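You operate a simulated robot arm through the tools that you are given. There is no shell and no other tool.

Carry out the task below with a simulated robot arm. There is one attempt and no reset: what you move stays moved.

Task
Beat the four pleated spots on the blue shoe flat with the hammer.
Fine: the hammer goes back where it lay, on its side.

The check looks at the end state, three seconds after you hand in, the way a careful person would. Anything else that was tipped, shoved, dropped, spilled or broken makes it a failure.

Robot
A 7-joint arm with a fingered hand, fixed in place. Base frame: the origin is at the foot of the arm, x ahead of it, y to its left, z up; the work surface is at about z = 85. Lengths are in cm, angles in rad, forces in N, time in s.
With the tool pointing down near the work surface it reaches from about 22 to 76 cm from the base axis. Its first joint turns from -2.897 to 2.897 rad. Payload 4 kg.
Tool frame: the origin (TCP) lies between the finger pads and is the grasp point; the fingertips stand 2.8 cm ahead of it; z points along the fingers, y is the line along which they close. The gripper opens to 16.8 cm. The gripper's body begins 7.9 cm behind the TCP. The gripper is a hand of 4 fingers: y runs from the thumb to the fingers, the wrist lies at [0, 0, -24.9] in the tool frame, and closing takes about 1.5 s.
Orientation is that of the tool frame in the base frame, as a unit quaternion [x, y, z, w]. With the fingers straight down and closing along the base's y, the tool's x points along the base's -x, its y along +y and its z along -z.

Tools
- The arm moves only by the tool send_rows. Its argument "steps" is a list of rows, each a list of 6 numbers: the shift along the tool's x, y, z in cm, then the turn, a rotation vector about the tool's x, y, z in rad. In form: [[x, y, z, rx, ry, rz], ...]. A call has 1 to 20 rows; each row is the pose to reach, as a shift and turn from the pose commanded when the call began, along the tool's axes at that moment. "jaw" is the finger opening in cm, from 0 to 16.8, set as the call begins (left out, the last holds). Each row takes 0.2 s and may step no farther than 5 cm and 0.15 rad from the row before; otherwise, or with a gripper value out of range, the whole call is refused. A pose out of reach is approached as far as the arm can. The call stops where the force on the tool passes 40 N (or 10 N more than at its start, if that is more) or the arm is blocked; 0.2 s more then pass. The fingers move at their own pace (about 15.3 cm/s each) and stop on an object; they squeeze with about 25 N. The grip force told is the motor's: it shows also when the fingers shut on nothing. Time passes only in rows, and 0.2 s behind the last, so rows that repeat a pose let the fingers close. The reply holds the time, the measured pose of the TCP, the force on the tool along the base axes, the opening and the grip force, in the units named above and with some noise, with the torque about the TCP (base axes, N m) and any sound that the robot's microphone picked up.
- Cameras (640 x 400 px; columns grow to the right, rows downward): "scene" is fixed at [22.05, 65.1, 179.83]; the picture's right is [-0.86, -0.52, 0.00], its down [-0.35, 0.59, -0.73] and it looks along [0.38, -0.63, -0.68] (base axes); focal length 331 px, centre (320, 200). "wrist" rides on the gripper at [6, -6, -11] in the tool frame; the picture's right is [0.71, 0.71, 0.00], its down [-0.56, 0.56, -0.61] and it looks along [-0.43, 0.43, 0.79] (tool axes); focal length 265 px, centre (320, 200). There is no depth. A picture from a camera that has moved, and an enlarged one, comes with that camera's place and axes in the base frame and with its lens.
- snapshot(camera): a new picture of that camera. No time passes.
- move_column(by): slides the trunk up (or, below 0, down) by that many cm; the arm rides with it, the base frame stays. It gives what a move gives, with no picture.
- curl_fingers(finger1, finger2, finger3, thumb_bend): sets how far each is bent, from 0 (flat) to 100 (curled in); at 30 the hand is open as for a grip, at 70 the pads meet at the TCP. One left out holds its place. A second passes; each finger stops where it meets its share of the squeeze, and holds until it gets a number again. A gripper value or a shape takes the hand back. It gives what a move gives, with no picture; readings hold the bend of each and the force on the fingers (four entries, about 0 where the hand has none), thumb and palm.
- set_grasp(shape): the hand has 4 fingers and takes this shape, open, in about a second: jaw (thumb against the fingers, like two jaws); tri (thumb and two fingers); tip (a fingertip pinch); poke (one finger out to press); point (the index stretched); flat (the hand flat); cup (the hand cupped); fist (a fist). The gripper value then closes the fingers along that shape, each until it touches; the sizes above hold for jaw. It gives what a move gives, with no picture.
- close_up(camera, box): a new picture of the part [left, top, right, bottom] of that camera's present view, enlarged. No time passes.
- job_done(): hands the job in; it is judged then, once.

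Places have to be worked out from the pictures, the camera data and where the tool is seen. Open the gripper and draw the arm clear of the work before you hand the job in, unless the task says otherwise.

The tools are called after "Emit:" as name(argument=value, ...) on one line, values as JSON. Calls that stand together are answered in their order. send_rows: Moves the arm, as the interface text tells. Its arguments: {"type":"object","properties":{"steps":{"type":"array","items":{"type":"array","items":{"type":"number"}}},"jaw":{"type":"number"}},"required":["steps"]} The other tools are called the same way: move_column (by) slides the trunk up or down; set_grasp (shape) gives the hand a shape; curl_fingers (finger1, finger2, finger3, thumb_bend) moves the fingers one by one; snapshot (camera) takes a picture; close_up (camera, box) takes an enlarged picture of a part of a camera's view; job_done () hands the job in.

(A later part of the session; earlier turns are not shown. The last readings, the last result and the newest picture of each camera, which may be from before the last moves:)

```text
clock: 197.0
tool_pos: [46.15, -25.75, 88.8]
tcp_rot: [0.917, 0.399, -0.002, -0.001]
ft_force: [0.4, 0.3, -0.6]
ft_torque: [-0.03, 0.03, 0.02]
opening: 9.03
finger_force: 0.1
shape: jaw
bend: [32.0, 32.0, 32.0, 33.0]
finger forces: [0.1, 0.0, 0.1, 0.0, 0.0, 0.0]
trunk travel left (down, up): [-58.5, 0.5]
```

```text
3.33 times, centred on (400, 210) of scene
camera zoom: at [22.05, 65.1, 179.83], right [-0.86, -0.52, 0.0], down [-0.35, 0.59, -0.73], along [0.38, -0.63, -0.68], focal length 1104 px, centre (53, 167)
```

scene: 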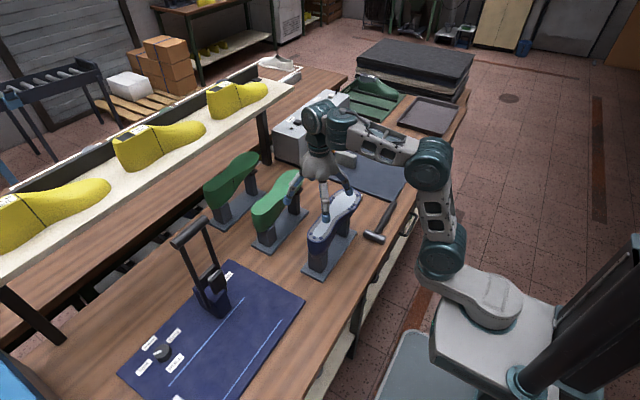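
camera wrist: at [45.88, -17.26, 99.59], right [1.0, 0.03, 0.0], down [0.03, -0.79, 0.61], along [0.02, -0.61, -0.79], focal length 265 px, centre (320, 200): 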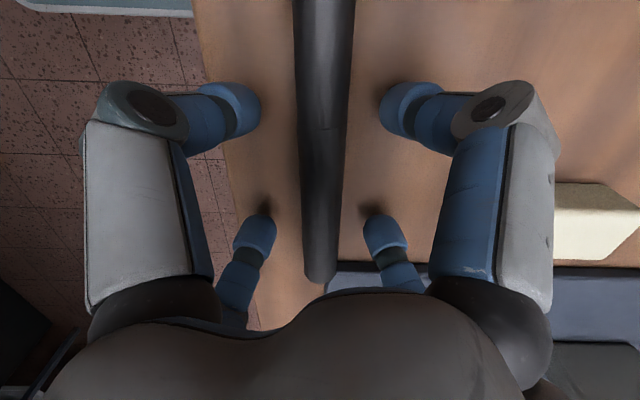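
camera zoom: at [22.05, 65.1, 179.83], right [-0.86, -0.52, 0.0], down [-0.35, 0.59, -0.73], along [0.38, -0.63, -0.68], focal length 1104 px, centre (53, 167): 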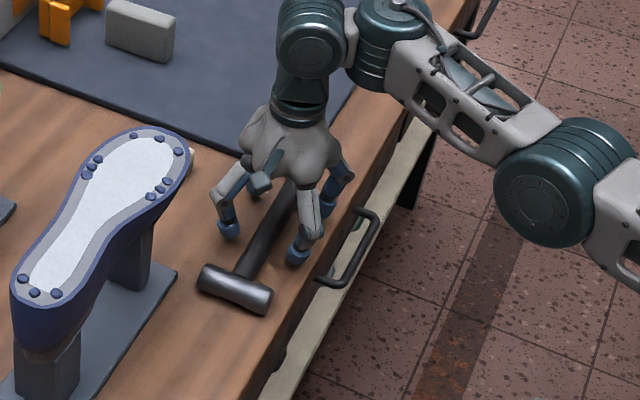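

Straddling correctly; I lower the last 0.25 cm and close.

Emit:
send_rows(steps=[[0, 0, 0.25, 0, 0, 0], [0, 0, 0.25, 0, 0, 0], [0, 0, 0.25, 0, 0, 0], [0, 0, 0.25, 0, 0, 0], [0, 0, 0.25, 0, 0, 0], [0, 0, 0.25, 0, 0, 0], [0, 0, 0.25, 0, 0, 0], [0, 0, 0.25, 0, 0, 0], [0, 0, 0.25, 0, 0, 0]], jaw=0)

Emit:
send_rows(steps=[[0, 0, -0.8, 0, 0, 0], [0, 0, -1.8, 0, 0, 0], [0, 0, -3, 0, 0, 0], [0, 0, -3, 0, 0, 0]])

Emit:
close_up(camera="scene", box=[340, 150, 460, 270])

Emit:
snapshot(camera="wrist")

```text
clock: 199.0
tool_pos: [46.31, -25.83, 88.39]
tcp_rot: [0.918, 0.398, -0.002, -0.002]
ft_force: [-1.2, 1.6, 0.6]
ft_torque: [0.02, 0.02, -0.01]
opening: 3.97
finger_force: 24.7
shape: jaw
bend: [78.0, 78.0, 78.0, 51.0]
finger forces: [21.5, 21.9, 22.2, 0.1, 22.3, 0.0]
trunk travel left (down, up): [-58.5, 0.5]
```

```text
clock: 200.0
tool_pos: [46.13, -25.82, 91.41]
tcp_rot: [0.918, 0.397, -0.003, -0.001]
ft_force: [0.3, 0.7, -2.9]
ft_torque: [-0.13, 0.0, 0.03]
opening: 3.95
finger_force: 25.0
shape: jaw
bend: [78.0, 78.0, 78.0, 51.0]
finger forces: [21.4, 22.6, 22.3, 0.0, 21.8, 0.0]
trunk travel left (down, up): [-58.5, 0.5]
```

```text
3.33 times, centred on (400, 210) of scene
camera zoom: at [22.05, 65.1, 179.83], right [-0.86, -0.52, 0.0], down [-0.35, 0.59, -0.73], along [0.38, -0.63, -0.68], focal length 1104 px, centre (53, 167)
```

zoom: 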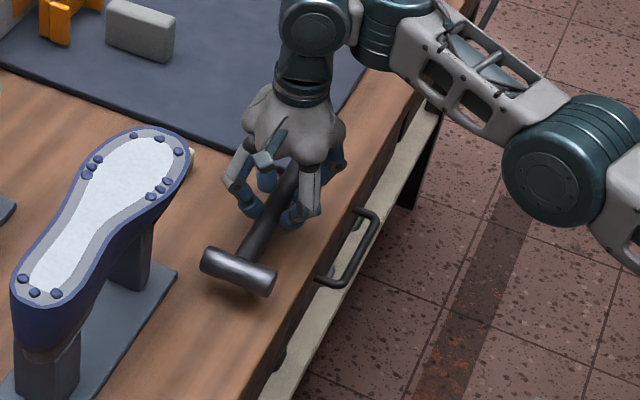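

```text
taken
camera wrist: at [45.95, -17.36, 102.29], right [1.0, 0.03, -0.01], down [0.03, -0.79, 0.61], along [0.02, -0.61, -0.79], focal length 265 px, centre (320, 200)
```

wrist: 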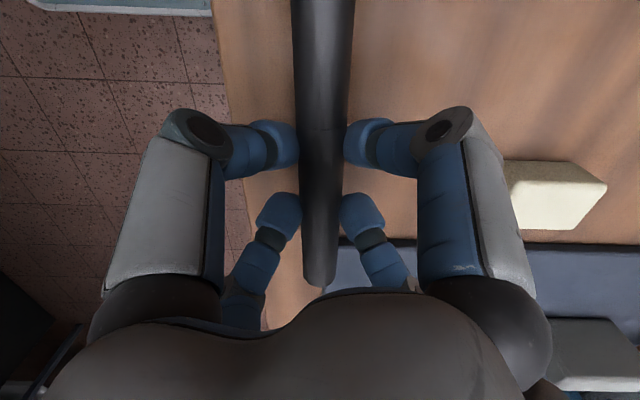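

The hammer is in hand again, level and firm. I raise it and draw back to (44, −34, 112), well clear of the shoe, before pitching.

Emit:
send_rows(steps=[[-0.5, 0.3, -3, 0, 0, 0], [-2, 1.2, -7, 0, 0, 0], [-4, 2.4, -11, 0, 0, 0], [-5.9, 3.5, -15, 0, 0, 0], [-7.5, 4.1, -18.5, 0, 0, 0], [-7.5, 4.1, -20.5, 0, 0, 0], [-7.5, 4.1, -20.5, 0, 0, 0]])

Emit:
snapshot(camera="scene")

```text
clock: 201.6
tool_pos: [44.18, -34.01, 111.73]
tcp_rot: [0.917, 0.398, -0.002, 0.0]
ft_force: [-0.6, -0.2, -3.7]
ft_torque: [-0.11, 0.0, -0.02]
opening: 3.97
finger_force: 25.5
shape: jaw
bend: [78.0, 78.0, 78.0, 51.0]
finger forces: [22.3, 23.2, 23.1, 0.0, 22.5, 0.0]
trunk travel left (down, up): [-58.5, 0.5]
```

```text
taken
```

scene: 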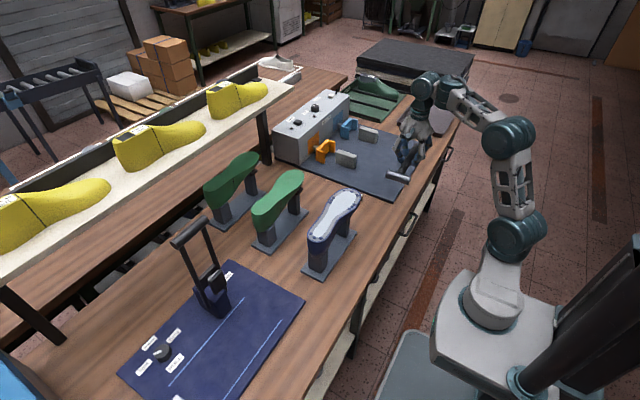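

To pitch within the arm's plane I first yaw the hammer 35° clockwise, still well to the right of the shoe.

Emit:
send_rows(steps=[[0.8, 0.4, 0, 0, 0, 0.122], [1.6, 0.9, 0, 0, 0, 0.244], [2.4, 1.2, 0, 0, 0, 0.367], [3.2, 1.4, 0, 0, 0, 0.489], [4.2, 1.5, 0, 0, 0, 0.611], [4.2, 1.5, 0, 0, 0, 0.611]])

```text
clock: 203.0
tool_pos: [48.19, -32.31, 111.95]
tcp_rot: [0.995, 0.103, -0.003, -0.001]
ft_force: [-0.1, -0.5, -3.4]
ft_torque: [-0.1, 0.12, -0.02]
opening: 3.96
finger_force: 24.7
shape: jaw
bend: [78.0, 78.0, 78.0, 51.0]
finger forces: [23.3, 24.3, 24.1, 0.1, 23.5, 0.0]
trunk travel left (down, up): [-58.5, 0.5]
```

Now I pitch forward within the arm's plane, the first half while moving slightly outward.

Emit:
send_rows(steps=[[0.45, 0.45, 0, -0.101, 0.101, 0], [0.9, 0.9, 0, -0.202, 0.202, 0], [1.35, 1.35, 0, -0.303, 0.303, 0], [1.8, 1.8, 0, -0.404, 0.404, 0], [2.25, 2.25, 0, -0.505, 0.505, 0], [2.7, 2.7, 0, -0.606, 0.606, 0]])

Emit:
snapshot(camera="scene")

```text
clock: 204.4
tool_pos: [50.12, -33.26, 113.16]
tcp_rot: [0.962, 0.101, 0.196, 0.161]
ft_force: [-0.2, -0.3, -3.5]
ft_torque: [-0.08, 0.09, 0.01]
opening: 3.91
finger_force: 24.9
shape: jaw
bend: [78.0, 78.0, 78.0, 51.0]
finger forces: [22.6, 24.2, 24.0, 0.0, 24.5, 0.0]
out of reach, approached as far as the arm can: row 4, 5, 6
trunk travel left (down, up): [-58.5, 0.5]
```

```text
taken
```

scene: 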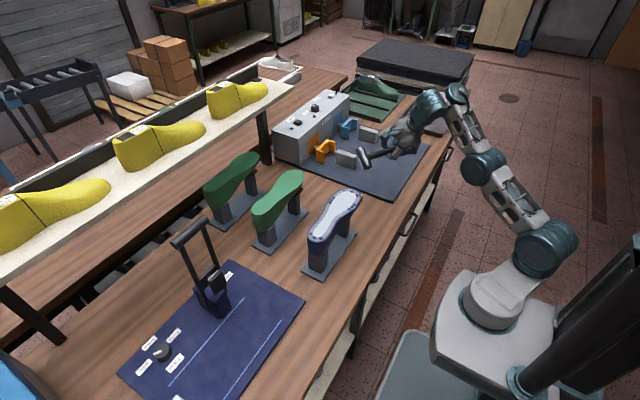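

The pitched pose is out of reach this high and close in. I straighten up again and go lower and farther out, to about (54, −36, 104), before pitching.

Emit:
send_rows(steps=[[-0.1, 0, 2.5, 0.091, -0.091, 0], [-0.2, -0.1, 5, 0.182, -0.182, 0], [-0.25, -0.1, 7.5, 0.272, -0.272, 0], [-0.35, -0.2, 10.3, 0.363, -0.363, 0], [-0.35, -0.2, 10.3, 0.363, -0.363, 0]])

Emit:
snapshot(camera="scene")

```text
clock: 205.6
tool_pos: [53.94, -36.05, 104.04]
tcp_rot: [0.995, 0.104, -0.003, 0.0]
ft_force: [-0.2, 0.3, -2.8]
ft_torque: [-0.14, 0.05, 0.01]
opening: 3.88
finger_force: 24.5
shape: jaw
bend: [78.0, 78.0, 78.0, 51.0]
finger forces: [23.5, 24.5, 24.3, 0.0, 23.6, 0.0]
trunk travel left (down, up): [-58.5, 0.5]
```

```text
taken
```

scene: 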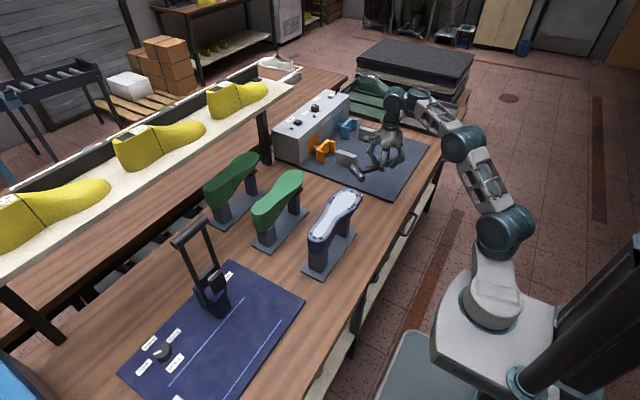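

At the lower, farther place. I pitch 40° now and check.

Emit:
send_rows(steps=[[0, 0, 0, -0.0995, 0.0995, 0], [0, 0, 0, -0.199, 0.199, 0], [0, 0, 0, -0.2985, 0.2985, 0], [0, 0, 0, -0.398, 0.398, 0], [0, 0, 0, -0.4975, 0.4975, 0]])

```text
clock: 206.8
tool_pos: [53.9, -36.07, 105.21]
tcp_rot: [0.978, 0.103, 0.141, 0.115]
ft_force: [-0.2, 0.9, -3.5]
ft_torque: [-0.11, 0.11, -0.01]
opening: 3.88
finger_force: 24.9
shape: jaw
bend: [78.0, 78.0, 78.0, 51.0]
finger forces: [22.9, 24.5, 24.3, 0.0, 24.3, 0.0]
out of reach, approached as far as the arm can: row 3, 4, 5
trunk travel left (down, up): [-58.5, 0.5]
```

The forward pitch fails in this posture at the raised trunk; earlier it worked with the trunk lowered. I straighten the hand, rise to (44, −30, 118), and then lower the trunk as before.

Emit:
send_rows(steps=[[-0.77, -0.7, -2.7, 0.055, -0.0285, -0.1], [-1.55, -1.41, -5.4, 0.11, -0.057, -0.2], [-2.32, -2.1, -8.1, 0.165, -0.0855, -0.3], [-3.1, -2.8, -10.8, 0.22, -0.114, -0.4], [-3.87, -3.5, -13.4, 0.275, -0.1425, -0.5], [-4.64, -4.23, -16.1, 0.33, -0.171, -0.602], [-4.64, -4.23, -16.1, 0.33, -0.171, -0.602]])

Emit:
snapshot(camera="scene")

```text
clock: 208.4
tool_pos: [44.07, -29.77, 117.85]
tcp_rot: [0.918, 0.398, -0.001, 0.0]
ft_force: [0.3, -0.5, -2.7]
ft_torque: [-0.1, 0.02, -0.03]
opening: 3.87
finger_force: 24.9
shape: jaw
bend: [78.0, 78.0, 78.0, 52.0]
finger forces: [24.1, 25.1, 25.0, 0.1, 24.2, 0.1]
out of reach, approached as far as the arm can: row 5
trunk travel left (down, up): [-58.5, 0.5]
```

```text
taken
```

scene: 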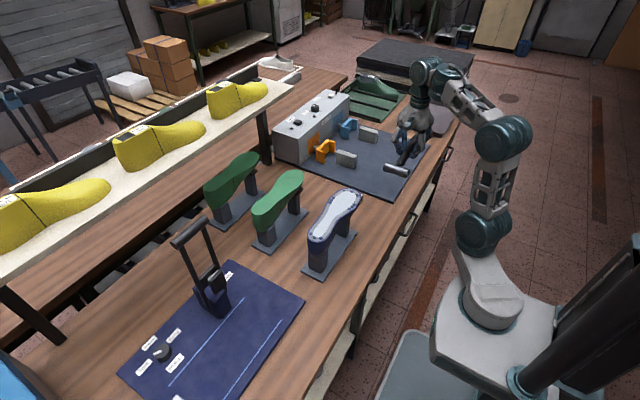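

Good. I raise 4 cm more and lower the trunk by 26 cm.

Emit:
send_rows(steps=[[0, 0, -2, 0, 0, 0], [0, 0, -4, 0, 0, 0], [0, 0, -4, 0, 0, 0]])

Emit:
move_column(by=-26)

Emit:
snapshot(camera="scene")

```text
clock: 209.2
tool_pos: [44.06, -29.72, 122.01]
tcp_rot: [0.918, 0.398, -0.001, 0.001]
ft_force: [0.5, -0.3, -3.0]
ft_torque: [-0.13, -0.03, 0.01]
opening: 3.85
finger_force: 25.8
shape: jaw
bend: [78.0, 78.0, 78.0, 52.0]
finger forces: [24.2, 25.4, 25.2, 0.1, 24.4, 0.0]
trunk travel left (down, up): [-58.5, 0.5]
```

```text
clock: 211.8
tool_pos: [44.12, -29.75, 95.93]
tcp_rot: [0.918, 0.397, -0.002, 0.0]
ft_force: [-1.2, -0.5, -3.7]
ft_torque: [-0.1, 0.02, -0.02]
opening: 3.87
finger_force: 24.5
shape: jaw
bend: [78.0, 78.0, 78.0, 52.0]
finger forces: [24.3, 25.5, 25.3, 0.1, 24.3, 0.1]
trunk travel left (down, up): [-32.5, 26.5]
```

```text
taken
```

scene: 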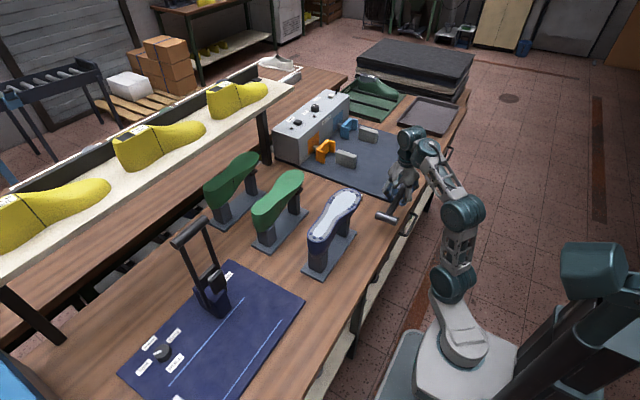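

Trunk lowered. I pitch in small portions, checking the reach: first about 22°.

Emit:
send_rows(steps=[[0, 0.4, -0.3, -0.0925, 0.0925, 0], [0, 0.8, -0.7, -0.185, 0.185, 0], [0, 1.2, -1.2, -0.2775, 0.2775, 0]])

```text
clock: 212.7
tool_pos: [45.03, -31.06, 97.15]
tcp_rot: [0.903, 0.391, 0.166, 0.067]
ft_force: [0.2, 0.1, -3.1]
ft_torque: [-0.18, 0.04, 0.02]
opening: 3.84
finger_force: 25.5
shape: jaw
bend: [78.0, 78.0, 78.0, 52.0]
finger forces: [24.0, 25.9, 25.9, 0.1, 25.3, 0.0]
out of reach, approached as far as the arm can: row 3
trunk travel left (down, up): [-32.5, 26.5]
```

The pitch stops at about 21° here; it worked freely on the left side, where the arm's elbow swings out of the way. I'll straighten the hand, raise the trunk again and carry the hammer to the left side to pitch it there.

Emit:
send_rows(steps=[[0, -0.3, 0.3, 0.085, -0.085, 0], [0, -0.6, 0.6, 0.17, -0.17, 0], [0, -0.9, 0.9, 0.254, -0.254, 0], [0, -0.9, 0.9, 0.254, -0.254, 0]])

Emit:
move_column(by=22)

```text
clock: 213.7
tool_pos: [44.77, -30.25, 96.02]
tcp_rot: [0.918, 0.397, 0.014, 0.006]
ft_force: [-0.2, -0.2, -3.7]
ft_torque: [-0.12, 0.0, 0.03]
opening: 3.86
finger_force: 25.1
shape: jaw
bend: [78.0, 78.0, 78.0, 52.0]
finger forces: [24.8, 26.3, 26.1, 0.0, 24.8, 0.1]
trunk travel left (down, up): [-32.5, 26.5]
```

```text
clock: 216.0
tool_pos: [44.8, -30.23, 117.99]
tcp_rot: [0.918, 0.397, 0.015, 0.006]
ft_force: [0.3, 1.0, -3.7]
ft_torque: [-0.13, -0.02, 0.04]
opening: 3.84
finger_force: 25.0
shape: jaw
bend: [78.0, 78.0, 78.0, 52.0]
finger forces: [24.8, 26.3, 26.2, 0.1, 25.1, 0.0]
trunk travel left (down, up): [-54.5, 4.5]
```

Now I carry the hammer around in front of the stand, high over the bench edge, to the left side.

Emit:
send_rows(steps=[[3.29, -2.78, 0.2, 0, 0, -0.029], [6.6, -5.56, 0.4, 0, 0, -0.057], [9.9, -8.3, 0.6, 0, 0, -0.086], [13.2, -11.1, 0.8, 0, 0, -0.114], [16.5, -13.9, 1, 0, 0, -0.143], [19.8, -16.7, 1.2, 0, 0, -0.171], [23, -19.5, 1.5, 0, 0, -0.2], [26.3, -22.2, 2, 0, 0, -0.229], [29.6, -25, 2.5, 0, 0, -0.257], [32.9, -27.8, 3, 0, 0, -0.286], [36.2, -30.6, 3.6, 0, 0, -0.314], [39.5, -33.3, 4.4, 0, 0, -0.343], [42.8, -36.1, 5.2, 0, 0, -0.371], [46.1, -38.9, 6, 0, 0, -0.4], [46.1, -38.9, 6, 0, 0, -0.4]])

Emit:
snapshot(camera="scene")

```text
clock: 219.2
tool_pos: [47.92, 29.91, 112.11]
tcp_rot: [0.82, 0.572, 0.013, 0.009]
ft_force: [0.3, -0.4, -3.9]
ft_torque: [-0.11, -0.05, -0.03]
opening: 3.82
finger_force: 25.0
shape: jaw
bend: [78.0, 78.0, 78.0, 52.0]
finger forces: [24.5, 26.1, 26.1, 0.1, 24.7, 0.1]
trunk travel left (down, up): [-54.5, 4.5]
```

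```text
taken
```

scene: 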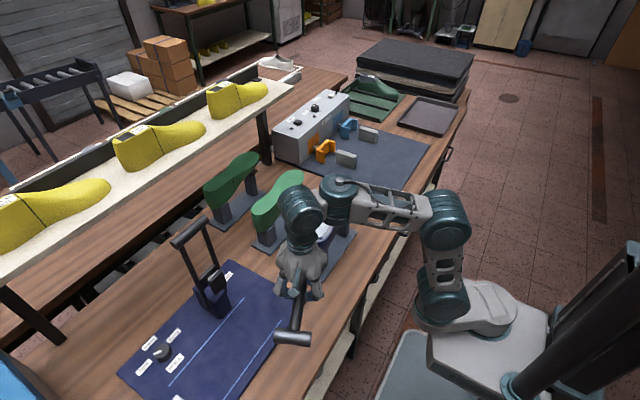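

In place on the left. I pitch forward here, first about 49°.

Emit:
send_rows(steps=[[0.5, 0.5, 0.4, -0.101, 0.101, 0], [1.1, 1, 0.8, -0.202, 0.202, 0], [1.6, 1.5, 1.2, -0.303, 0.303, 0], [2.2, 2, 1.6, -0.404, 0.404, 0], [2.7, 2.5, 2, -0.505, 0.505, 0], [3.25, 3.08, 2, -0.606, 0.606, 0]])

Emit:
snapshot(camera="scene")

```text
clock: 220.6
tool_pos: [61.78, 24.57, 110.95]
tcp_rot: [0.778, 0.49, 0.375, 0.118]
ft_force: [-0.3, 1.5, -3.7]
ft_torque: [-0.19, -0.04, -0.06]
opening: 3.76
finger_force: 25.1
shape: jaw
bend: [78.0, 79.0, 78.0, 52.0]
finger forces: [23.7, 26.5, 26.2, 0.0, 26.8, 0.0]
out of reach, approached as far as the arm can: row 1, 4, 5, 6
trunk travel left (down, up): [-54.5, 4.5]
stopped in row 6: the arm was blocked; the commanded pose is now the measured one
```

```text
taken
```

scene: 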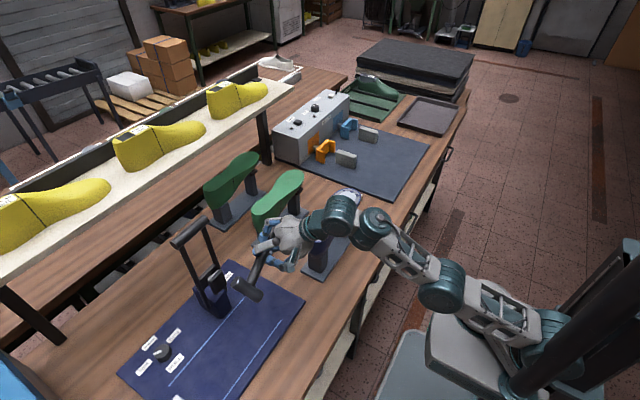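

The arm strayed again and was blocked. I check closely whether anything is touched.

Emit:
close_up(camera="scene", box=[230, 160, 430, 310])

Emit:
snapshot(camera="wrist")

```text
2.67 times, centred on (330, 235) of scene
camera zoom: at [22.05, 65.1, 179.83], right [-0.86, -0.52, 0.0], down [-0.35, 0.59, -0.73], along [0.38, -0.63, -0.68], focal length 883 px, centre (293, 107)
```

zoom: 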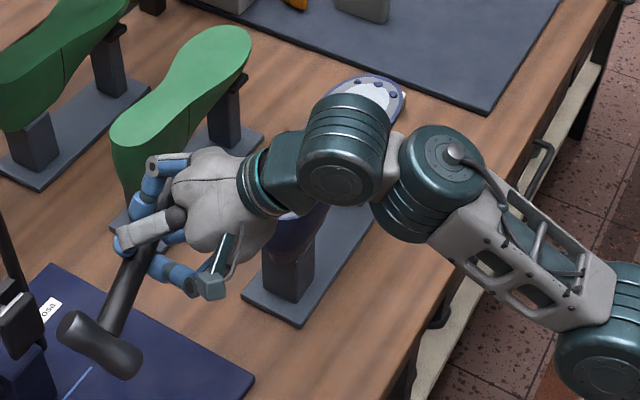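

```text
taken
camera wrist: at [51.33, 30.59, 117.89], right [0.64, 0.26, 0.72], down [-0.19, -0.86, 0.47], along [0.74, -0.44, -0.51], focal length 265 px, centre (320, 200)
```

wrist: 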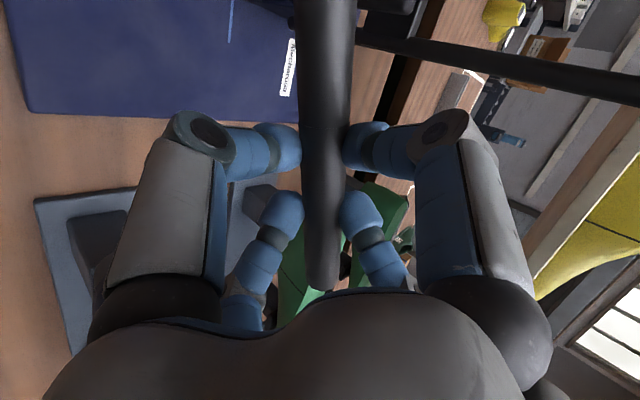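

Nothing is touched, but the pose was too high and close in. I go back to vertical, then repeat it exactly where it worked before: trunk fully up, TCP (53.6, 33.5, 109).

Emit:
send_rows(steps=[[0.3, -1.9, -1.56, 0.107, -0.082, -0.015], [0.6, -3.8, -3.1, 0.213, -0.165, -0.03], [0.9, -5.7, -4.7, 0.32, -0.247, -0.045], [1.2, -7.6, -6.2, 0.427, -0.329, -0.06], [1.5, -9.5, -7.8, 0.533, -0.412, -0.074], [1.78, -11.4, -9.35, 0.64, -0.494, -0.089], [1.78, -11.4, -9.35, 0.64, -0.494, -0.089]])

Emit:
snapshot(camera="scene")

```text
clock: 222.2
tool_pos: [46.9, 30.66, 112.01]
tcp_rot: [0.817, 0.576, 0.002, 0.004]
ft_force: [-0.3, 0.0, -3.6]
ft_torque: [-0.12, -0.08, 0.01]
opening: 3.77
finger_force: 24.8
shape: jaw
bend: [78.0, 79.0, 78.0, 52.0]
finger forces: [24.2, 26.1, 25.8, 0.1, 24.4, 0.0]
trunk travel left (down, up): [-54.5, 4.5]
```

```text
taken
```

scene: 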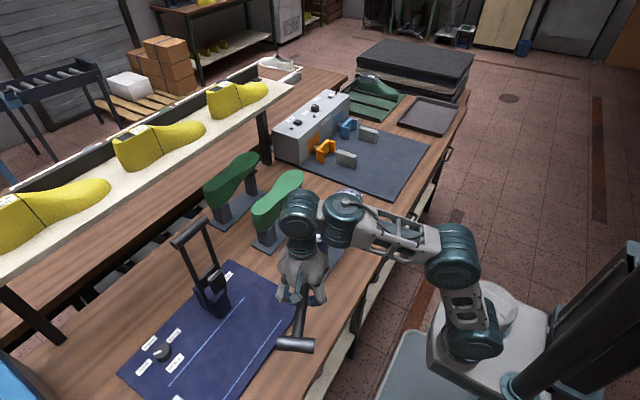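

The arm's elbow swing differs now. Pitched poses worked best when the hand pointed to the right of the arm's plane from the centre (as for the heel grasp). I bring the trunk fully up and carry the hammer back to the centre front, vertical.

Emit:
move_column(by=4)

Emit:
send_rows(steps=[[-3, 2.9, 0.5, 0, 0, 0.03], [-6, 5.8, 1, 0, 0, 0.06], [-9, 8.7, 1.5, 0, 0, 0.1], [-12, 11.6, 2, 0, 0, 0.14], [-15, 14.5, 2.5, 0, 0, 0.18], [-18, 17.4, 3, 0, 0, 0.22], [-21, 20.3, 3.5, 0, 0, 0.26], [-24, 23.2, 4, 0, 0, 0.3], [-27, 26, 4.5, 0, 0, 0.35], [-30, 28.5, 5, 0, 0, 0.4], [-30, 28.5, 5, 0, 0, 0.4]])

Emit:
snapshot(camera="scene")

```text
clock: 223.0
tool_pos: [47.06, 30.79, 116.15]
tcp_rot: [0.816, 0.577, 0.003, 0.004]
ft_force: [0.2, -0.5, -3.0]
ft_torque: [-0.1, -0.04, 0.0]
opening: 3.75
finger_force: 24.9
shape: jaw
bend: [78.0, 79.0, 78.0, 52.0]
finger forces: [24.3, 26.0, 25.9, 0.0, 24.4, 0.0]
trunk travel left (down, up): [-58.5, 0.5]
```

```text
clock: 225.4
tool_pos: [63.75, -6.81, 111.31]
tcp_rot: [0.915, 0.403, 0.003, 0.004]
ft_force: [-0.1, 0.4, -3.6]
ft_torque: [-0.11, -0.02, 0.04]
opening: 3.72
finger_force: 25.6
shape: jaw
bend: [78.0, 79.0, 78.0, 52.0]
finger forces: [24.3, 26.3, 26.2, 0.1, 24.4, 0.1]
trunk travel left (down, up): [-58.5, 0.5]
```

```text
taken
```

scene: 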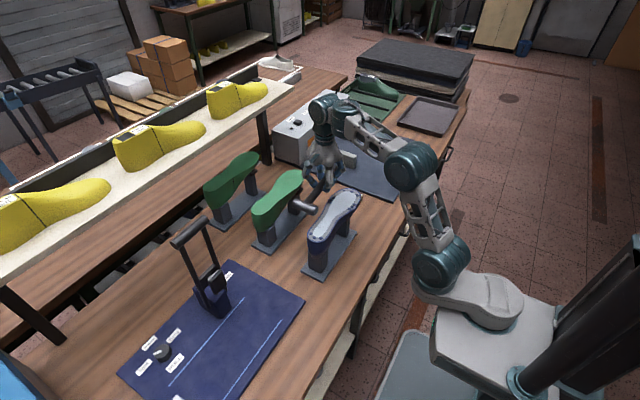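

I misjudged the axes for that move; the hammer passed above the shoes but touched nothing. I raise slightly and come straight back to the front centre.

Emit:
send_rows(steps=[[0, 0, -1.5, 0, 0, 0], [-2.7, -1.6, -2, 0, 0, 0], [-5.4, -3.2, -2, 0, 0, 0], [-8.1, -4.9, -2, 0, 0, 0], [-10.8, -6.5, -2, 0, 0, 0], [-13.4, -8.1, -2, 0, 0, 0], [-15.8, -9.6, -2, 0, 0, 0], [-15.8, -9.6, -2, 0, 0, 0]])

Emit:
snapshot(camera="scene")

```text
clock: 227.2
tool_pos: [46.04, -12.36, 113.22]
tcp_rot: [0.915, 0.403, 0.004, 0.003]
ft_force: [-0.4, 0.8, -3.9]
ft_torque: [-0.12, 0.0, -0.03]
opening: 3.74
finger_force: 25.0
shape: jaw
bend: [78.0, 79.0, 78.0, 52.0]
finger forces: [25.1, 27.0, 27.0, 0.1, 25.2, 0.0]
trunk travel left (down, up): [-58.5, 0.5]
```

```text
taken
```

scene: 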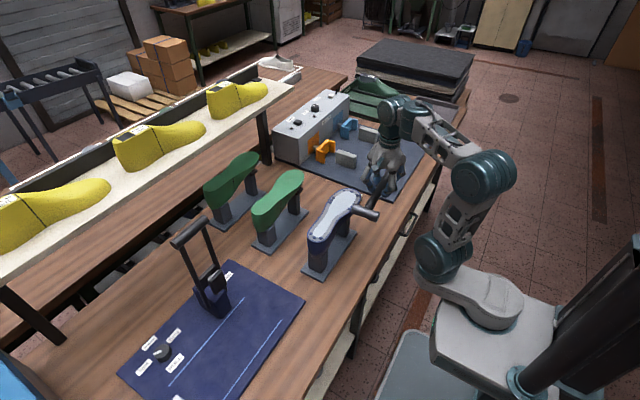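

Centre front again. I yaw to line the handle up for pitching toward −28°, keeping high above the shoe.

Emit:
send_rows(steps=[[0, 0, -0.5, 0, 0, 0.133], [0, 0, -1, 0, 0, 0.266], [0, 0, -1.5, 0, 0, 0.399], [0, 0, -2, 0, 0, 0.532], [0, 0, -2, 0, 0, 0.532]])

```text
clock: 228.4
tool_pos: [46.02, -12.26, 115.18]
tcp_rot: [0.989, 0.148, 0.004, 0.003]
ft_force: [0.2, -0.5, -3.6]
ft_torque: [-0.09, 0.1, -0.01]
opening: 3.74
finger_force: 25.0
shape: jaw
bend: [78.0, 79.0, 78.0, 52.0]
finger forces: [25.4, 27.3, 27.3, 0.0, 25.5, 0.0]
trunk travel left (down, up): [-58.5, 0.5]
```

Now I try pitching 50° toward −28° while moving left to (45, 5, 116), all of it above the shoe's height.

Emit:
send_rows(steps=[[0.58, -2.4, -0.1, -0.0882, 0.0882, 0], [1.17, -4.8, -0.2, -0.1763, 0.1763, 0], [1.75, -7.2, -0.3, -0.2645, 0.2645, 0], [2.34, -9.6, -0.5, -0.3527, 0.3527, 0], [2.92, -12, -0.6, -0.4409, 0.4409, 0], [3.5, -14.4, -0.7, -0.529, 0.529, 0], [4.09, -16.8, -0.8, -0.6172, 0.6172, 0]])

Emit:
snapshot(camera="scene")

```text
clock: 230.0
tool_pos: [44.98, 4.94, 115.95]
tcp_rot: [0.894, 0.133, 0.345, 0.254]
ft_force: [0.5, -0.2, -3.8]
ft_torque: [-0.11, 0.11, 0.03]
opening: 3.73
finger_force: 24.6
shape: jaw
bend: [78.0, 79.0, 78.0, 52.0]
finger forces: [25.6, 28.2, 27.9, 0.0, 28.1, 0.0]
trunk travel left (down, up): [-58.5, 0.5]
```

```text
taken
```

scene: 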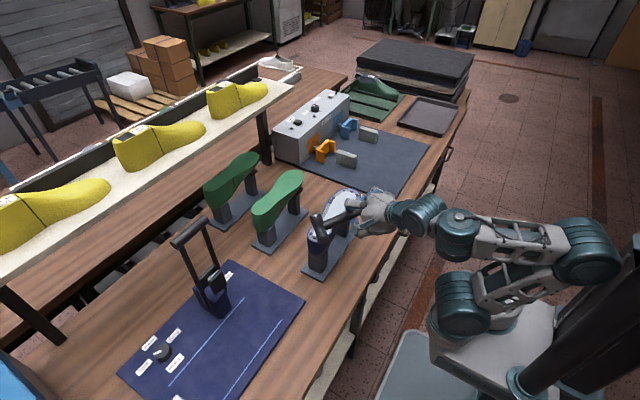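

All reachable this way. I continue pitching to fully level, moving slightly forward.

Emit:
send_rows(steps=[[0.2, 0.17, 0.9, -0.0987, 0.0987, 0], [0.4, 0.35, 1.9, -0.1974, 0.1974, 0], [0.6, 0.5, 2.8, -0.2961, 0.2961, 0], [0.8, 0.7, 3.8, -0.3949, 0.3949, 0], [1.03, 0.87, 4.7, -0.4936, 0.4936, 0], [1.03, 0.87, 4.7, -0.4936, 0.4936, 0]])

Emit:
snapshot(camera="scene")

Emit:
snapshot(camera="wrist")

```text
clock: 230.7
tool_pos: [48.69, 19.31, 115.83]
tcp_rot: [0.774, 0.27, 0.521, 0.24]
ft_force: [0.5, -1.6, -2.8]
ft_torque: [-0.07, 0.13, 0.12]
opening: 3.76
finger_force: 26.0
shape: jaw
bend: [78.0, 79.0, 78.0, 52.0]
finger forces: [27.4, 29.6, 29.4, 0.0, 30.6, 0.0]
trunk travel left (down, up): [-58.5, 0.5]
stopped in row 3: the arm was blocked; the commanded pose is now the measured one
```

```text
taken
```

scene: 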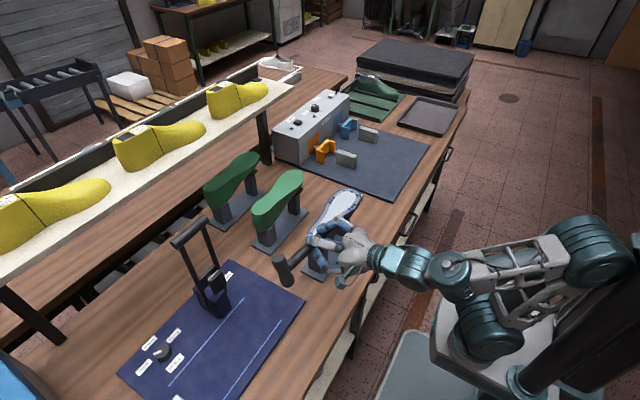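

```text
taken
camera wrist: at [39.24, 28.67, 119.58], right [0.34, -0.05, 0.94], down [-0.66, -0.73, 0.2], along [0.67, -0.68, -0.28], focal length 265 px, centre (320, 200)
```

wrist: 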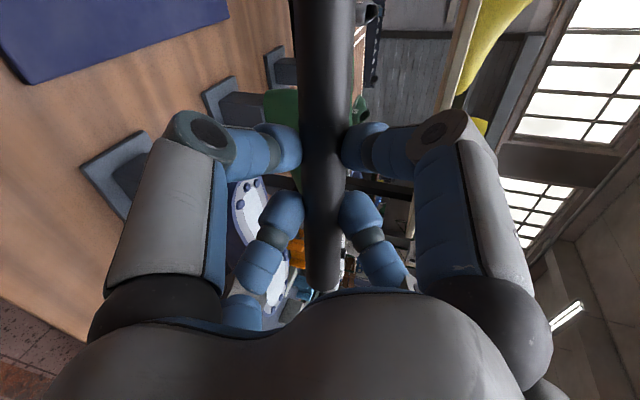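

The folded elbow met the robot's own column: with the trunk up, the wrist is too close to the shoulder for a level hand. Here the hammer hangs over free bench, so I lower the trunk 15 cm and then raise the hand, which unfolds the arm.

Emit:
move_column(by=-14)

Emit:
snapshot(camera="scene")

```text
clock: 232.4
tool_pos: [48.71, 19.6, 101.7]
tcp_rot: [0.772, 0.27, 0.522, 0.241]
ft_force: [-0.3, 0.3, -3.8]
ft_torque: [-0.12, 0.11, -0.01]
opening: 3.78
finger_force: 24.7
shape: jaw
bend: [78.0, 79.0, 78.0, 52.0]
finger forces: [27.3, 29.7, 29.5, 0.0, 30.6, 0.0]
trunk travel left (down, up): [-44.5, 14.5]
```

```text
taken
```

scene: 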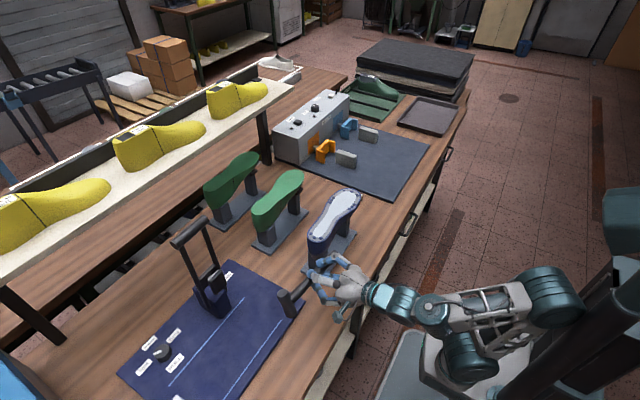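

The trunk is at −14 and the shoe stands undisturbed. I raise the hand 11 cm in this attitude.

Emit:
send_rows(steps=[[1.9, 1.8, -0.95, 0, 0, 0], [3.8, 3.6, -1.9, 0, 0, 0], [5.6, 5.4, -2.85, 0, 0, 0], [7.45, 7.2, -3.8, 0, 0, 0], [7.45, 7.2, -3.8, 0, 0, 0]])

```text
clock: 233.6
tool_pos: [48.61, 19.68, 113.05]
tcp_rot: [0.773, 0.271, 0.521, 0.241]
ft_force: [-0.3, 0.0, -4.0]
ft_torque: [-0.08, 0.07, 0.0]
opening: 3.78
finger_force: 24.6
shape: jaw
bend: [78.0, 79.0, 78.0, 52.0]
finger forces: [27.3, 29.8, 29.6, 0.0, 30.9, 0.1]
trunk travel left (down, up): [-44.5, 14.5]
```

Exact. I lower the trunk another 12 cm and raise the hand again, finishing the pitch to level.

Emit:
move_column(by=-12)

Emit:
send_rows(steps=[[1.9, 1.8, -0.95, -0.05, 0.05, 0], [3.8, 3.6, -1.9, -0.1, 0.1, 0], [5.6, 5.4, -2.85, -0.15, 0.15, 0], [7.8, 7.5, -3.95, -0.2, 0.2, 0], [7.8, 7.5, -3.95, -0.248, 0.248, 0], [7.8, 7.5, -3.95, -0.248, 0.248, 0]])

Emit:
snapshot(camera="scene")

```text
clock: 235.1
tool_pos: [48.63, 19.57, 100.88]
tcp_rot: [0.772, 0.271, 0.522, 0.241]
ft_force: [0.6, -0.1, -4.1]
ft_torque: [-0.12, 0.07, 0.0]
opening: 3.75
finger_force: 24.3
shape: jaw
bend: [78.0, 79.0, 78.0, 52.0]
finger forces: [27.4, 30.0, 29.4, 0.0, 30.7, 0.0]
trunk travel left (down, up): [-32.5, 26.5]
```

```text
clock: 236.5
tool_pos: [48.79, 19.7, 112.3]
tcp_rot: [0.666, 0.231, 0.642, 0.3]
ft_force: [-0.1, 0.0, -3.2]
ft_torque: [-0.08, 0.03, -0.01]
opening: 3.75
finger_force: 24.9
shape: jaw
bend: [78.0, 79.0, 78.0, 52.0]
finger forces: [27.4, 29.7, 29.3, 0.0, 31.1, 0.0]
trunk travel left (down, up): [-32.5, 26.5]
```

```text
taken
```

scene: 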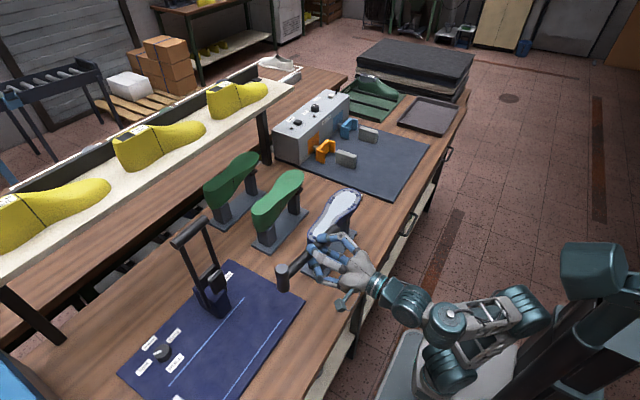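

The hand is level now: head axis vertical, handle along +y. With the trunk low, I move in this level attitude to the right, in front of the shoe, in stages.

Emit:
send_rows(steps=[[-1.9, 3.3, -0.3, 0, 0, 0], [-3.9, 6.6, -0.6, 0, 0, 0], [-5.8, 9.9, -0.9, 0, 0, 0], [-7.7, 13.3, -1.25, 0, 0, 0], [-7.7, 13.3, -1.25, 0, 0, 0]])

Emit:
snapshot(camera="scene")

```text
clock: 237.7
tool_pos: [45.84, 4.95, 115.89]
tcp_rot: [0.667, 0.232, 0.643, 0.298]
ft_force: [-0.1, -0.1, -2.9]
ft_torque: [-0.15, 0.11, 0.02]
opening: 3.75
finger_force: 24.8
shape: jaw
bend: [78.0, 79.0, 78.0, 52.0]
finger forces: [27.8, 29.8, 29.5, 0.1, 31.4, 0.1]
trunk travel left (down, up): [-32.5, 26.5]
```

```text
taken
```

scene: 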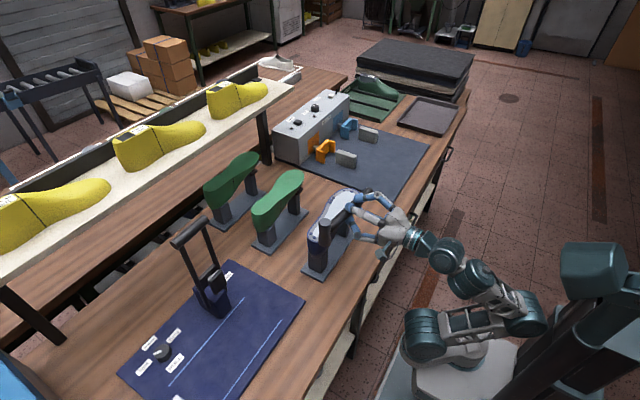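

Good. From here the heel pleats can be struck: I yaw the hand to −40° so the handle reaches diagonally to the heel while the hand stays off the shoe.

Emit:
send_rows(steps=[[-0.25, 0.28, 0.37, -0.084, -0.084, 0], [-0.5, 0.56, 0.74, -0.168, -0.168, 0], [-0.74, 0.84, 1.1, -0.252, -0.252, 0], [-1, 1.12, 1.5, -0.336, -0.336, 0], [-1.24, 1.4, 1.86, -0.4196, -0.4196, 0], [-1.24, 1.4, 1.86, -0.4196, -0.4196, 0]])

Emit:
snapshot(camera="scene")

Emit:
close_up(camera="scene", box=[280, 170, 420, 290])

Emit:
snapshot(camera="wrist")

```text
clock: 239.1
tool_pos: [47.6, 2.92, 116.09]
tcp_rot: [0.709, 0.026, 0.525, 0.471]
ft_force: [-0.5, 1.0, -3.9]
ft_torque: [-0.03, 0.1, -0.01]
opening: 3.75
finger_force: 25.4
shape: jaw
bend: [78.0, 79.0, 78.0, 52.0]
finger forces: [27.8, 30.0, 29.7, 0.0, 31.6, 0.0]
trunk travel left (down, up): [-32.5, 26.5]
```

```text
taken
```

scene: 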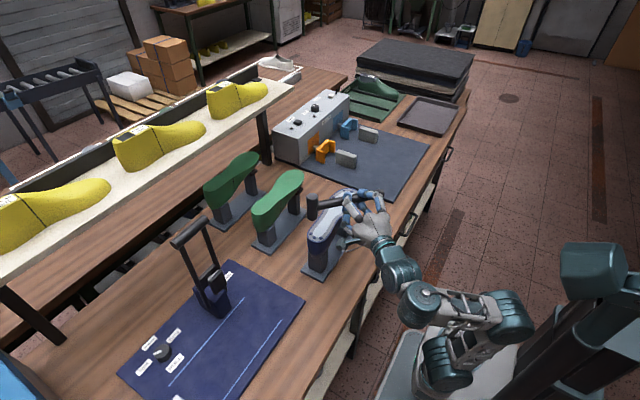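

```text
3.33 times, centred on (350, 230) of scene
camera zoom: at [22.05, 65.1, 179.83], right [-0.86, -0.52, 0.0], down [-0.35, 0.59, -0.73], along [0.38, -0.63, -0.68], focal length 1104 px, centre (220, 100)
```

zoom: 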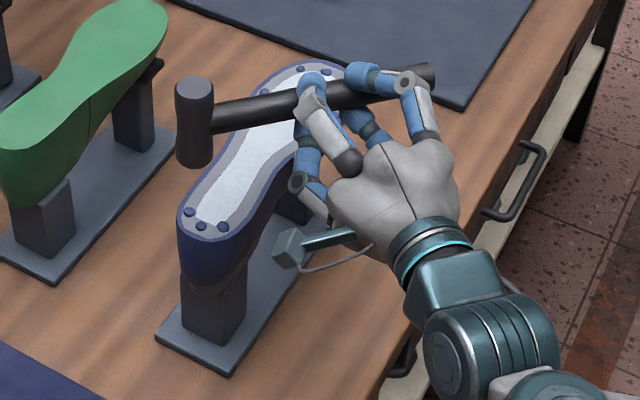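

```text
taken
camera wrist: at [44.53, 16.45, 116.23], right [-0.01, -0.02, 1.0], down [-0.98, -0.21, -0.01], along [0.21, -0.98, -0.01], focal length 265 px, centre (320, 200)
```

wrist: 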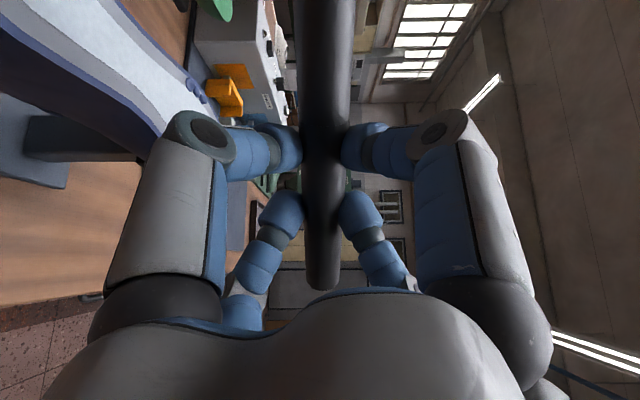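

The hammer head hangs right above the heel pleats. I lower to about a centimetre above them to check the aim.

Emit:
send_rows(steps=[[-1.3, -1, 0, 0, 0, 0], [-2.6, -2, 0, 0, 0, 0], [-3.9, -3.1, 0, 0, 0, 0], [-4.24, -3.54, -0.04, 0, 0, 0], [-4.24, -3.54, -0.04, 0, 0, 0]])

Emit:
close_up(camera="scene", box=[290, 190, 350, 250])

Emit:
snapshot(camera="wrist")

```text
clock: 240.3
tool_pos: [47.22, 2.56, 110.56]
tcp_rot: [0.709, 0.026, 0.525, 0.471]
ft_force: [-0.5, -0.2, -4.0]
ft_torque: [-0.02, 0.12, -0.01]
opening: 3.76
finger_force: 24.8
shape: jaw
bend: [78.0, 79.0, 78.0, 52.0]
finger forces: [27.8, 30.0, 29.6, 0.0, 31.6, 0.0]
trunk travel left (down, up): [-32.5, 26.5]
```

```text
6.67 times, centred on (320, 220) of scene
camera zoom: at [22.05, 65.1, 179.83], right [-0.86, -0.52, 0.0], down [-0.35, 0.59, -0.73], along [0.38, -0.63, -0.68], focal length 2208 px, centre (320, 67)
```

zoom: 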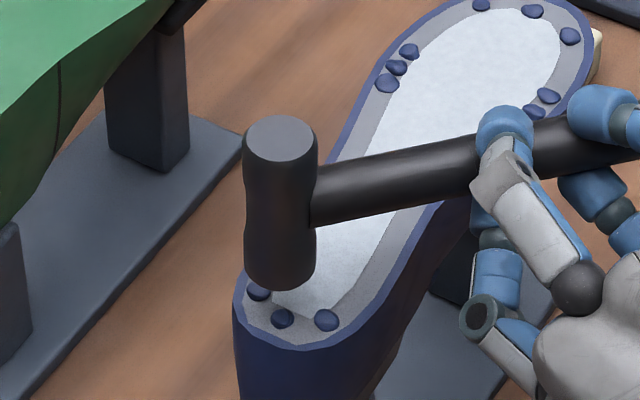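

```text
taken
camera wrist: at [44.24, 16.15, 110.68], right [-0.01, -0.02, 1.0], down [-0.98, -0.21, -0.01], along [0.21, -0.98, -0.01], focal length 265 px, centre (320, 200)
```

wrist: 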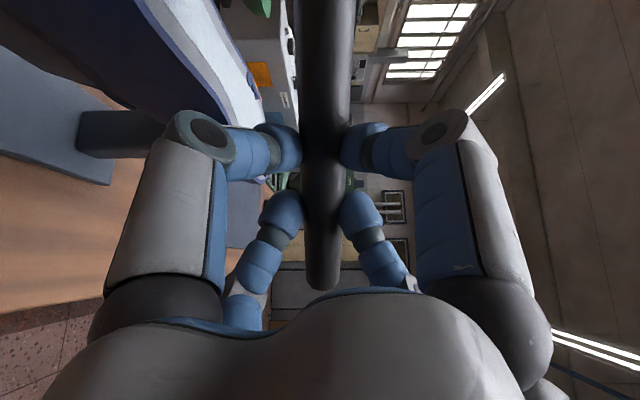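

Aim is good for the middle heel pleat with a small correction. I raise 3 cm and strike down.

Emit:
send_rows(steps=[[1.1, 1.0, -0.65, 0, 0, 0], [2.2, 2.06, -0.65, 0, 0, 0], [2.2, 2.06, -0.65, 0, 0, 0], [-0.5, -0.62, -0.65, 0, 0, 0], [-2.5, -2.62, -0.65, 0, 0, 0]])

Emit:
close_up(camera="scene", box=[290, 190, 350, 250])

```text
clock: 241.5
tool_pos: [46.61, 3.23, 107.25]
tcp_rot: [0.707, 0.025, 0.528, 0.47]
ft_force: [1.0, -0.6, 12.7]
ft_torque: [0.92, -1.21, -0.09]
opening: 3.76
finger_force: 25.2
shape: jaw
bend: [78.0, 79.0, 78.0, 53.0]
finger forces: [47.6, 24.7, 41.4, 0.0, 19.1, 0.1]
trunk travel left (down, up): [-32.5, 26.5]
```

```text
6.67 times, centred on (320, 220) of scene
camera zoom: at [22.05, 65.1, 179.83], right [-0.86, -0.52, 0.0], down [-0.35, 0.59, -0.73], along [0.38, -0.63, -0.68], focal length 2208 px, centre (320, 67)
```

zoom: 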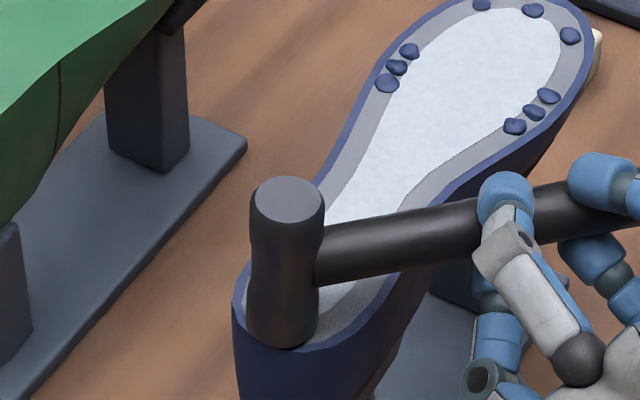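

The head struck the heel (about 16 N). I raise it and look at the pleats.

Emit:
send_rows(steps=[[1.5, 1.5, 0, 0, 0, 0], [3.5, 3.5, 0, 0, 0, 0], [5.3, 5.3, 0, 0, 0, 0], [5.3, 5.3, 0, 0, 0, 0]])

Emit:
close_up(camera="scene", box=[300, 215, 340, 240])

```text
clock: 242.5
tool_pos: [46.87, 3.17, 114.56]
tcp_rot: [0.709, 0.027, 0.525, 0.471]
ft_force: [-0.2, 0.0, -2.9]
ft_torque: [-0.03, 0.15, 0.01]
opening: 3.78
finger_force: 25.1
shape: jaw
bend: [78.0, 79.0, 78.0, 52.0]
finger forces: [28.1, 31.7, 31.0, 0.0, 32.1, 0.0]
trunk travel left (down, up): [-32.5, 26.5]
```

```text
16.00 times, centred on (320, 228) of scene
camera zoom: at [22.05, 65.1, 179.83], right [-0.86, -0.52, 0.0], down [-0.35, 0.59, -0.73], along [0.38, -0.63, -0.68], focal length 5299 px, centre (320, -240)
```

zoom: 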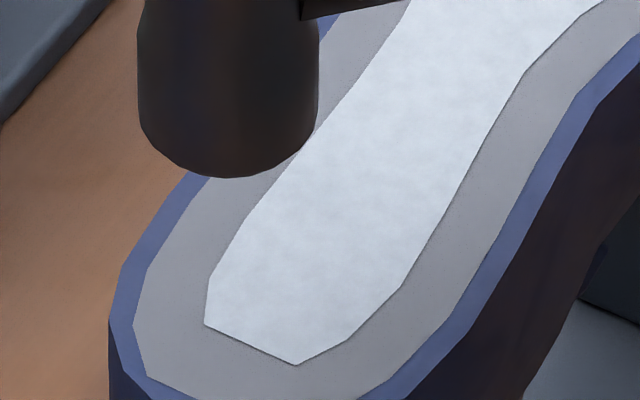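

One strike flattened the whole heel spot — all three pleats are gone. Next the ball and toe spots; I raise and move over to the right, turning the handle toward +y, staying above the shoe.

Emit:
send_rows(steps=[[1.0, 1.4, 0.5, 0.03, 0.03, 0], [0.6, 2.3, 3, 0.1, 0.1, 0], [-0.4, 3.3, 5.7, 0.17, 0.17, 0], [-1.4, 4.2, 8.4, 0.24, 0.24, 0], [-2.33, 5.16, 11.1, 0.308, 0.308, 0], [-2.33, 5.16, 11.1, 0.308, 0.308, 0]])

Emit:
snapshot(camera="scene")

```text
clock: 243.9
tool_pos: [52.06, -8.24, 116.42]
tcp_rot: [0.684, 0.178, 0.616, 0.347]
ft_force: [0.4, -0.9, -4.1]
ft_torque: [-0.09, 0.09, 0.03]
opening: 3.78
finger_force: 25.0
shape: jaw
bend: [78.0, 79.0, 78.0, 52.0]
finger forces: [28.0, 31.3, 30.5, 0.2, 32.1, 0.0]
trunk travel left (down, up): [-32.5, 26.5]
```

```text
taken
```

scene: 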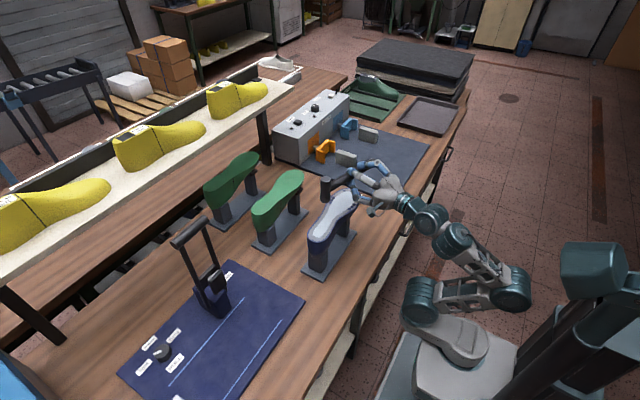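

Smooth. I continue to the right side, to (53, −24) with the handle straight along +y.

Emit:
send_rows(steps=[[-2.65, 2.65, 1.27, 0.0463, 0.0463, 0], [-5.3, 5.3, 2.5, 0.0926, 0.0926, 0], [-7.95, 7.95, 3.8, 0.139, 0.139, 0], [-10.6, 10.6, 5.06, 0.185, 0.185, 0], [-10.6, 10.6, 5.06, 0.185, 0.185, 0]])

Emit:
close_up(camera="scene", box=[280, 150, 420, 290])

Emit:
snapshot(camera="wrist")

```text
clock: 245.1
tool_pos: [53.07, -23.98, 115.99]
tcp_rot: [0.653, 0.266, 0.658, 0.265]
ft_force: [-0.6, -0.3, -3.5]
ft_torque: [-0.12, 0.05, 0.04]
opening: 3.78
finger_force: 24.6
shape: jaw
bend: [78.0, 79.0, 78.0, 52.0]
finger forces: [27.9, 31.0, 30.0, 0.0, 32.2, 0.0]
trunk travel left (down, up): [-32.5, 26.5]
```

```text
2.86 times, centred on (350, 220) of scene
camera zoom: at [22.05, 65.1, 179.83], right [-0.86, -0.52, 0.0], down [-0.35, 0.59, -0.73], along [0.38, -0.63, -0.68], focal length 946 px, centre (234, 143)
```

zoom: 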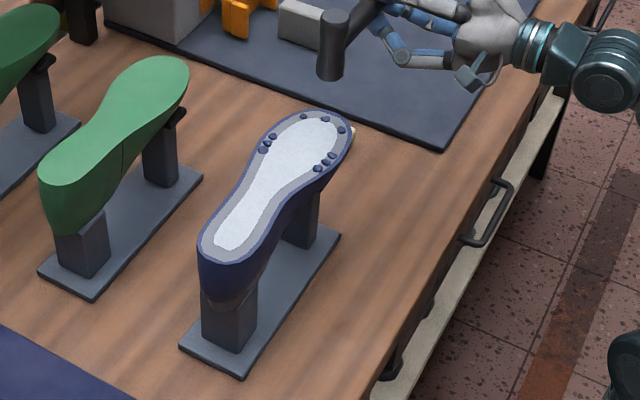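

```text
taken
camera wrist: at [42.06, -15.51, 116.03], right [-0.01, -0.02, 1.0], down [-0.61, -0.79, -0.02], along [0.79, -0.61, -0.01], focal length 265 px, centre (320, 200)
```

wrist: 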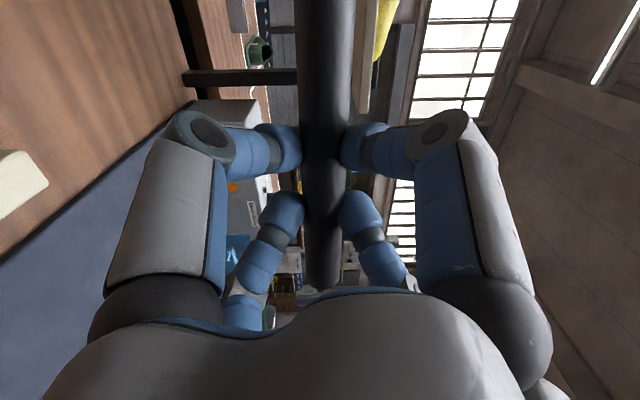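

Right over the toe region now. I shift to the middle toe pleat and lower to just above it to check the aim.

Emit:
send_rows(steps=[[-1, -0.2, 1.35, 0, 0, 0], [-2.5, -1, 1.35, 0, 0, 0], [-4, -2, 1.35, 0, 0, 0], [-4.88, -2.9, 1.35, 0, 0, 0], [-4.88, -2.9, 1.35, 0, 0, 0]])

Emit:
close_up(camera="scene", box=[320, 165, 380, 215])

```text
clock: 246.3
tool_pos: [54.36, -25.18, 110.63]
tcp_rot: [0.653, 0.265, 0.658, 0.266]
ft_force: [0.4, -0.1, -3.8]
ft_torque: [-0.11, 0.08, -0.01]
opening: 3.79
finger_force: 25.1
shape: jaw
bend: [78.0, 79.0, 78.0, 52.0]
finger forces: [27.9, 31.0, 30.1, 0.0, 32.3, 0.0]
trunk travel left (down, up): [-32.5, 26.5]
```

```text
8.00 times, centred on (350, 190) of scene
camera zoom: at [22.05, 65.1, 179.83], right [-0.86, -0.52, 0.0], down [-0.35, 0.59, -0.73], along [0.38, -0.63, -0.68], focal length 2649 px, centre (80, 280)
```

zoom: 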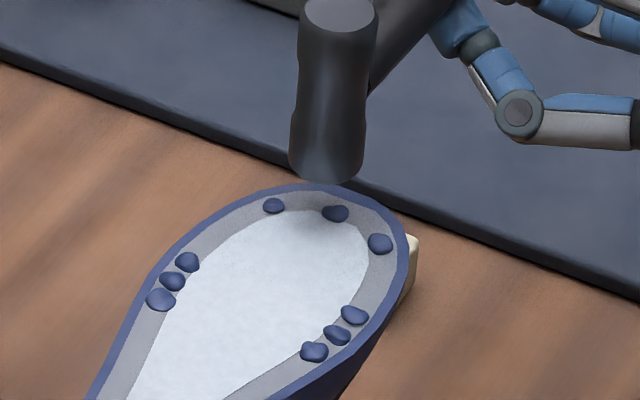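

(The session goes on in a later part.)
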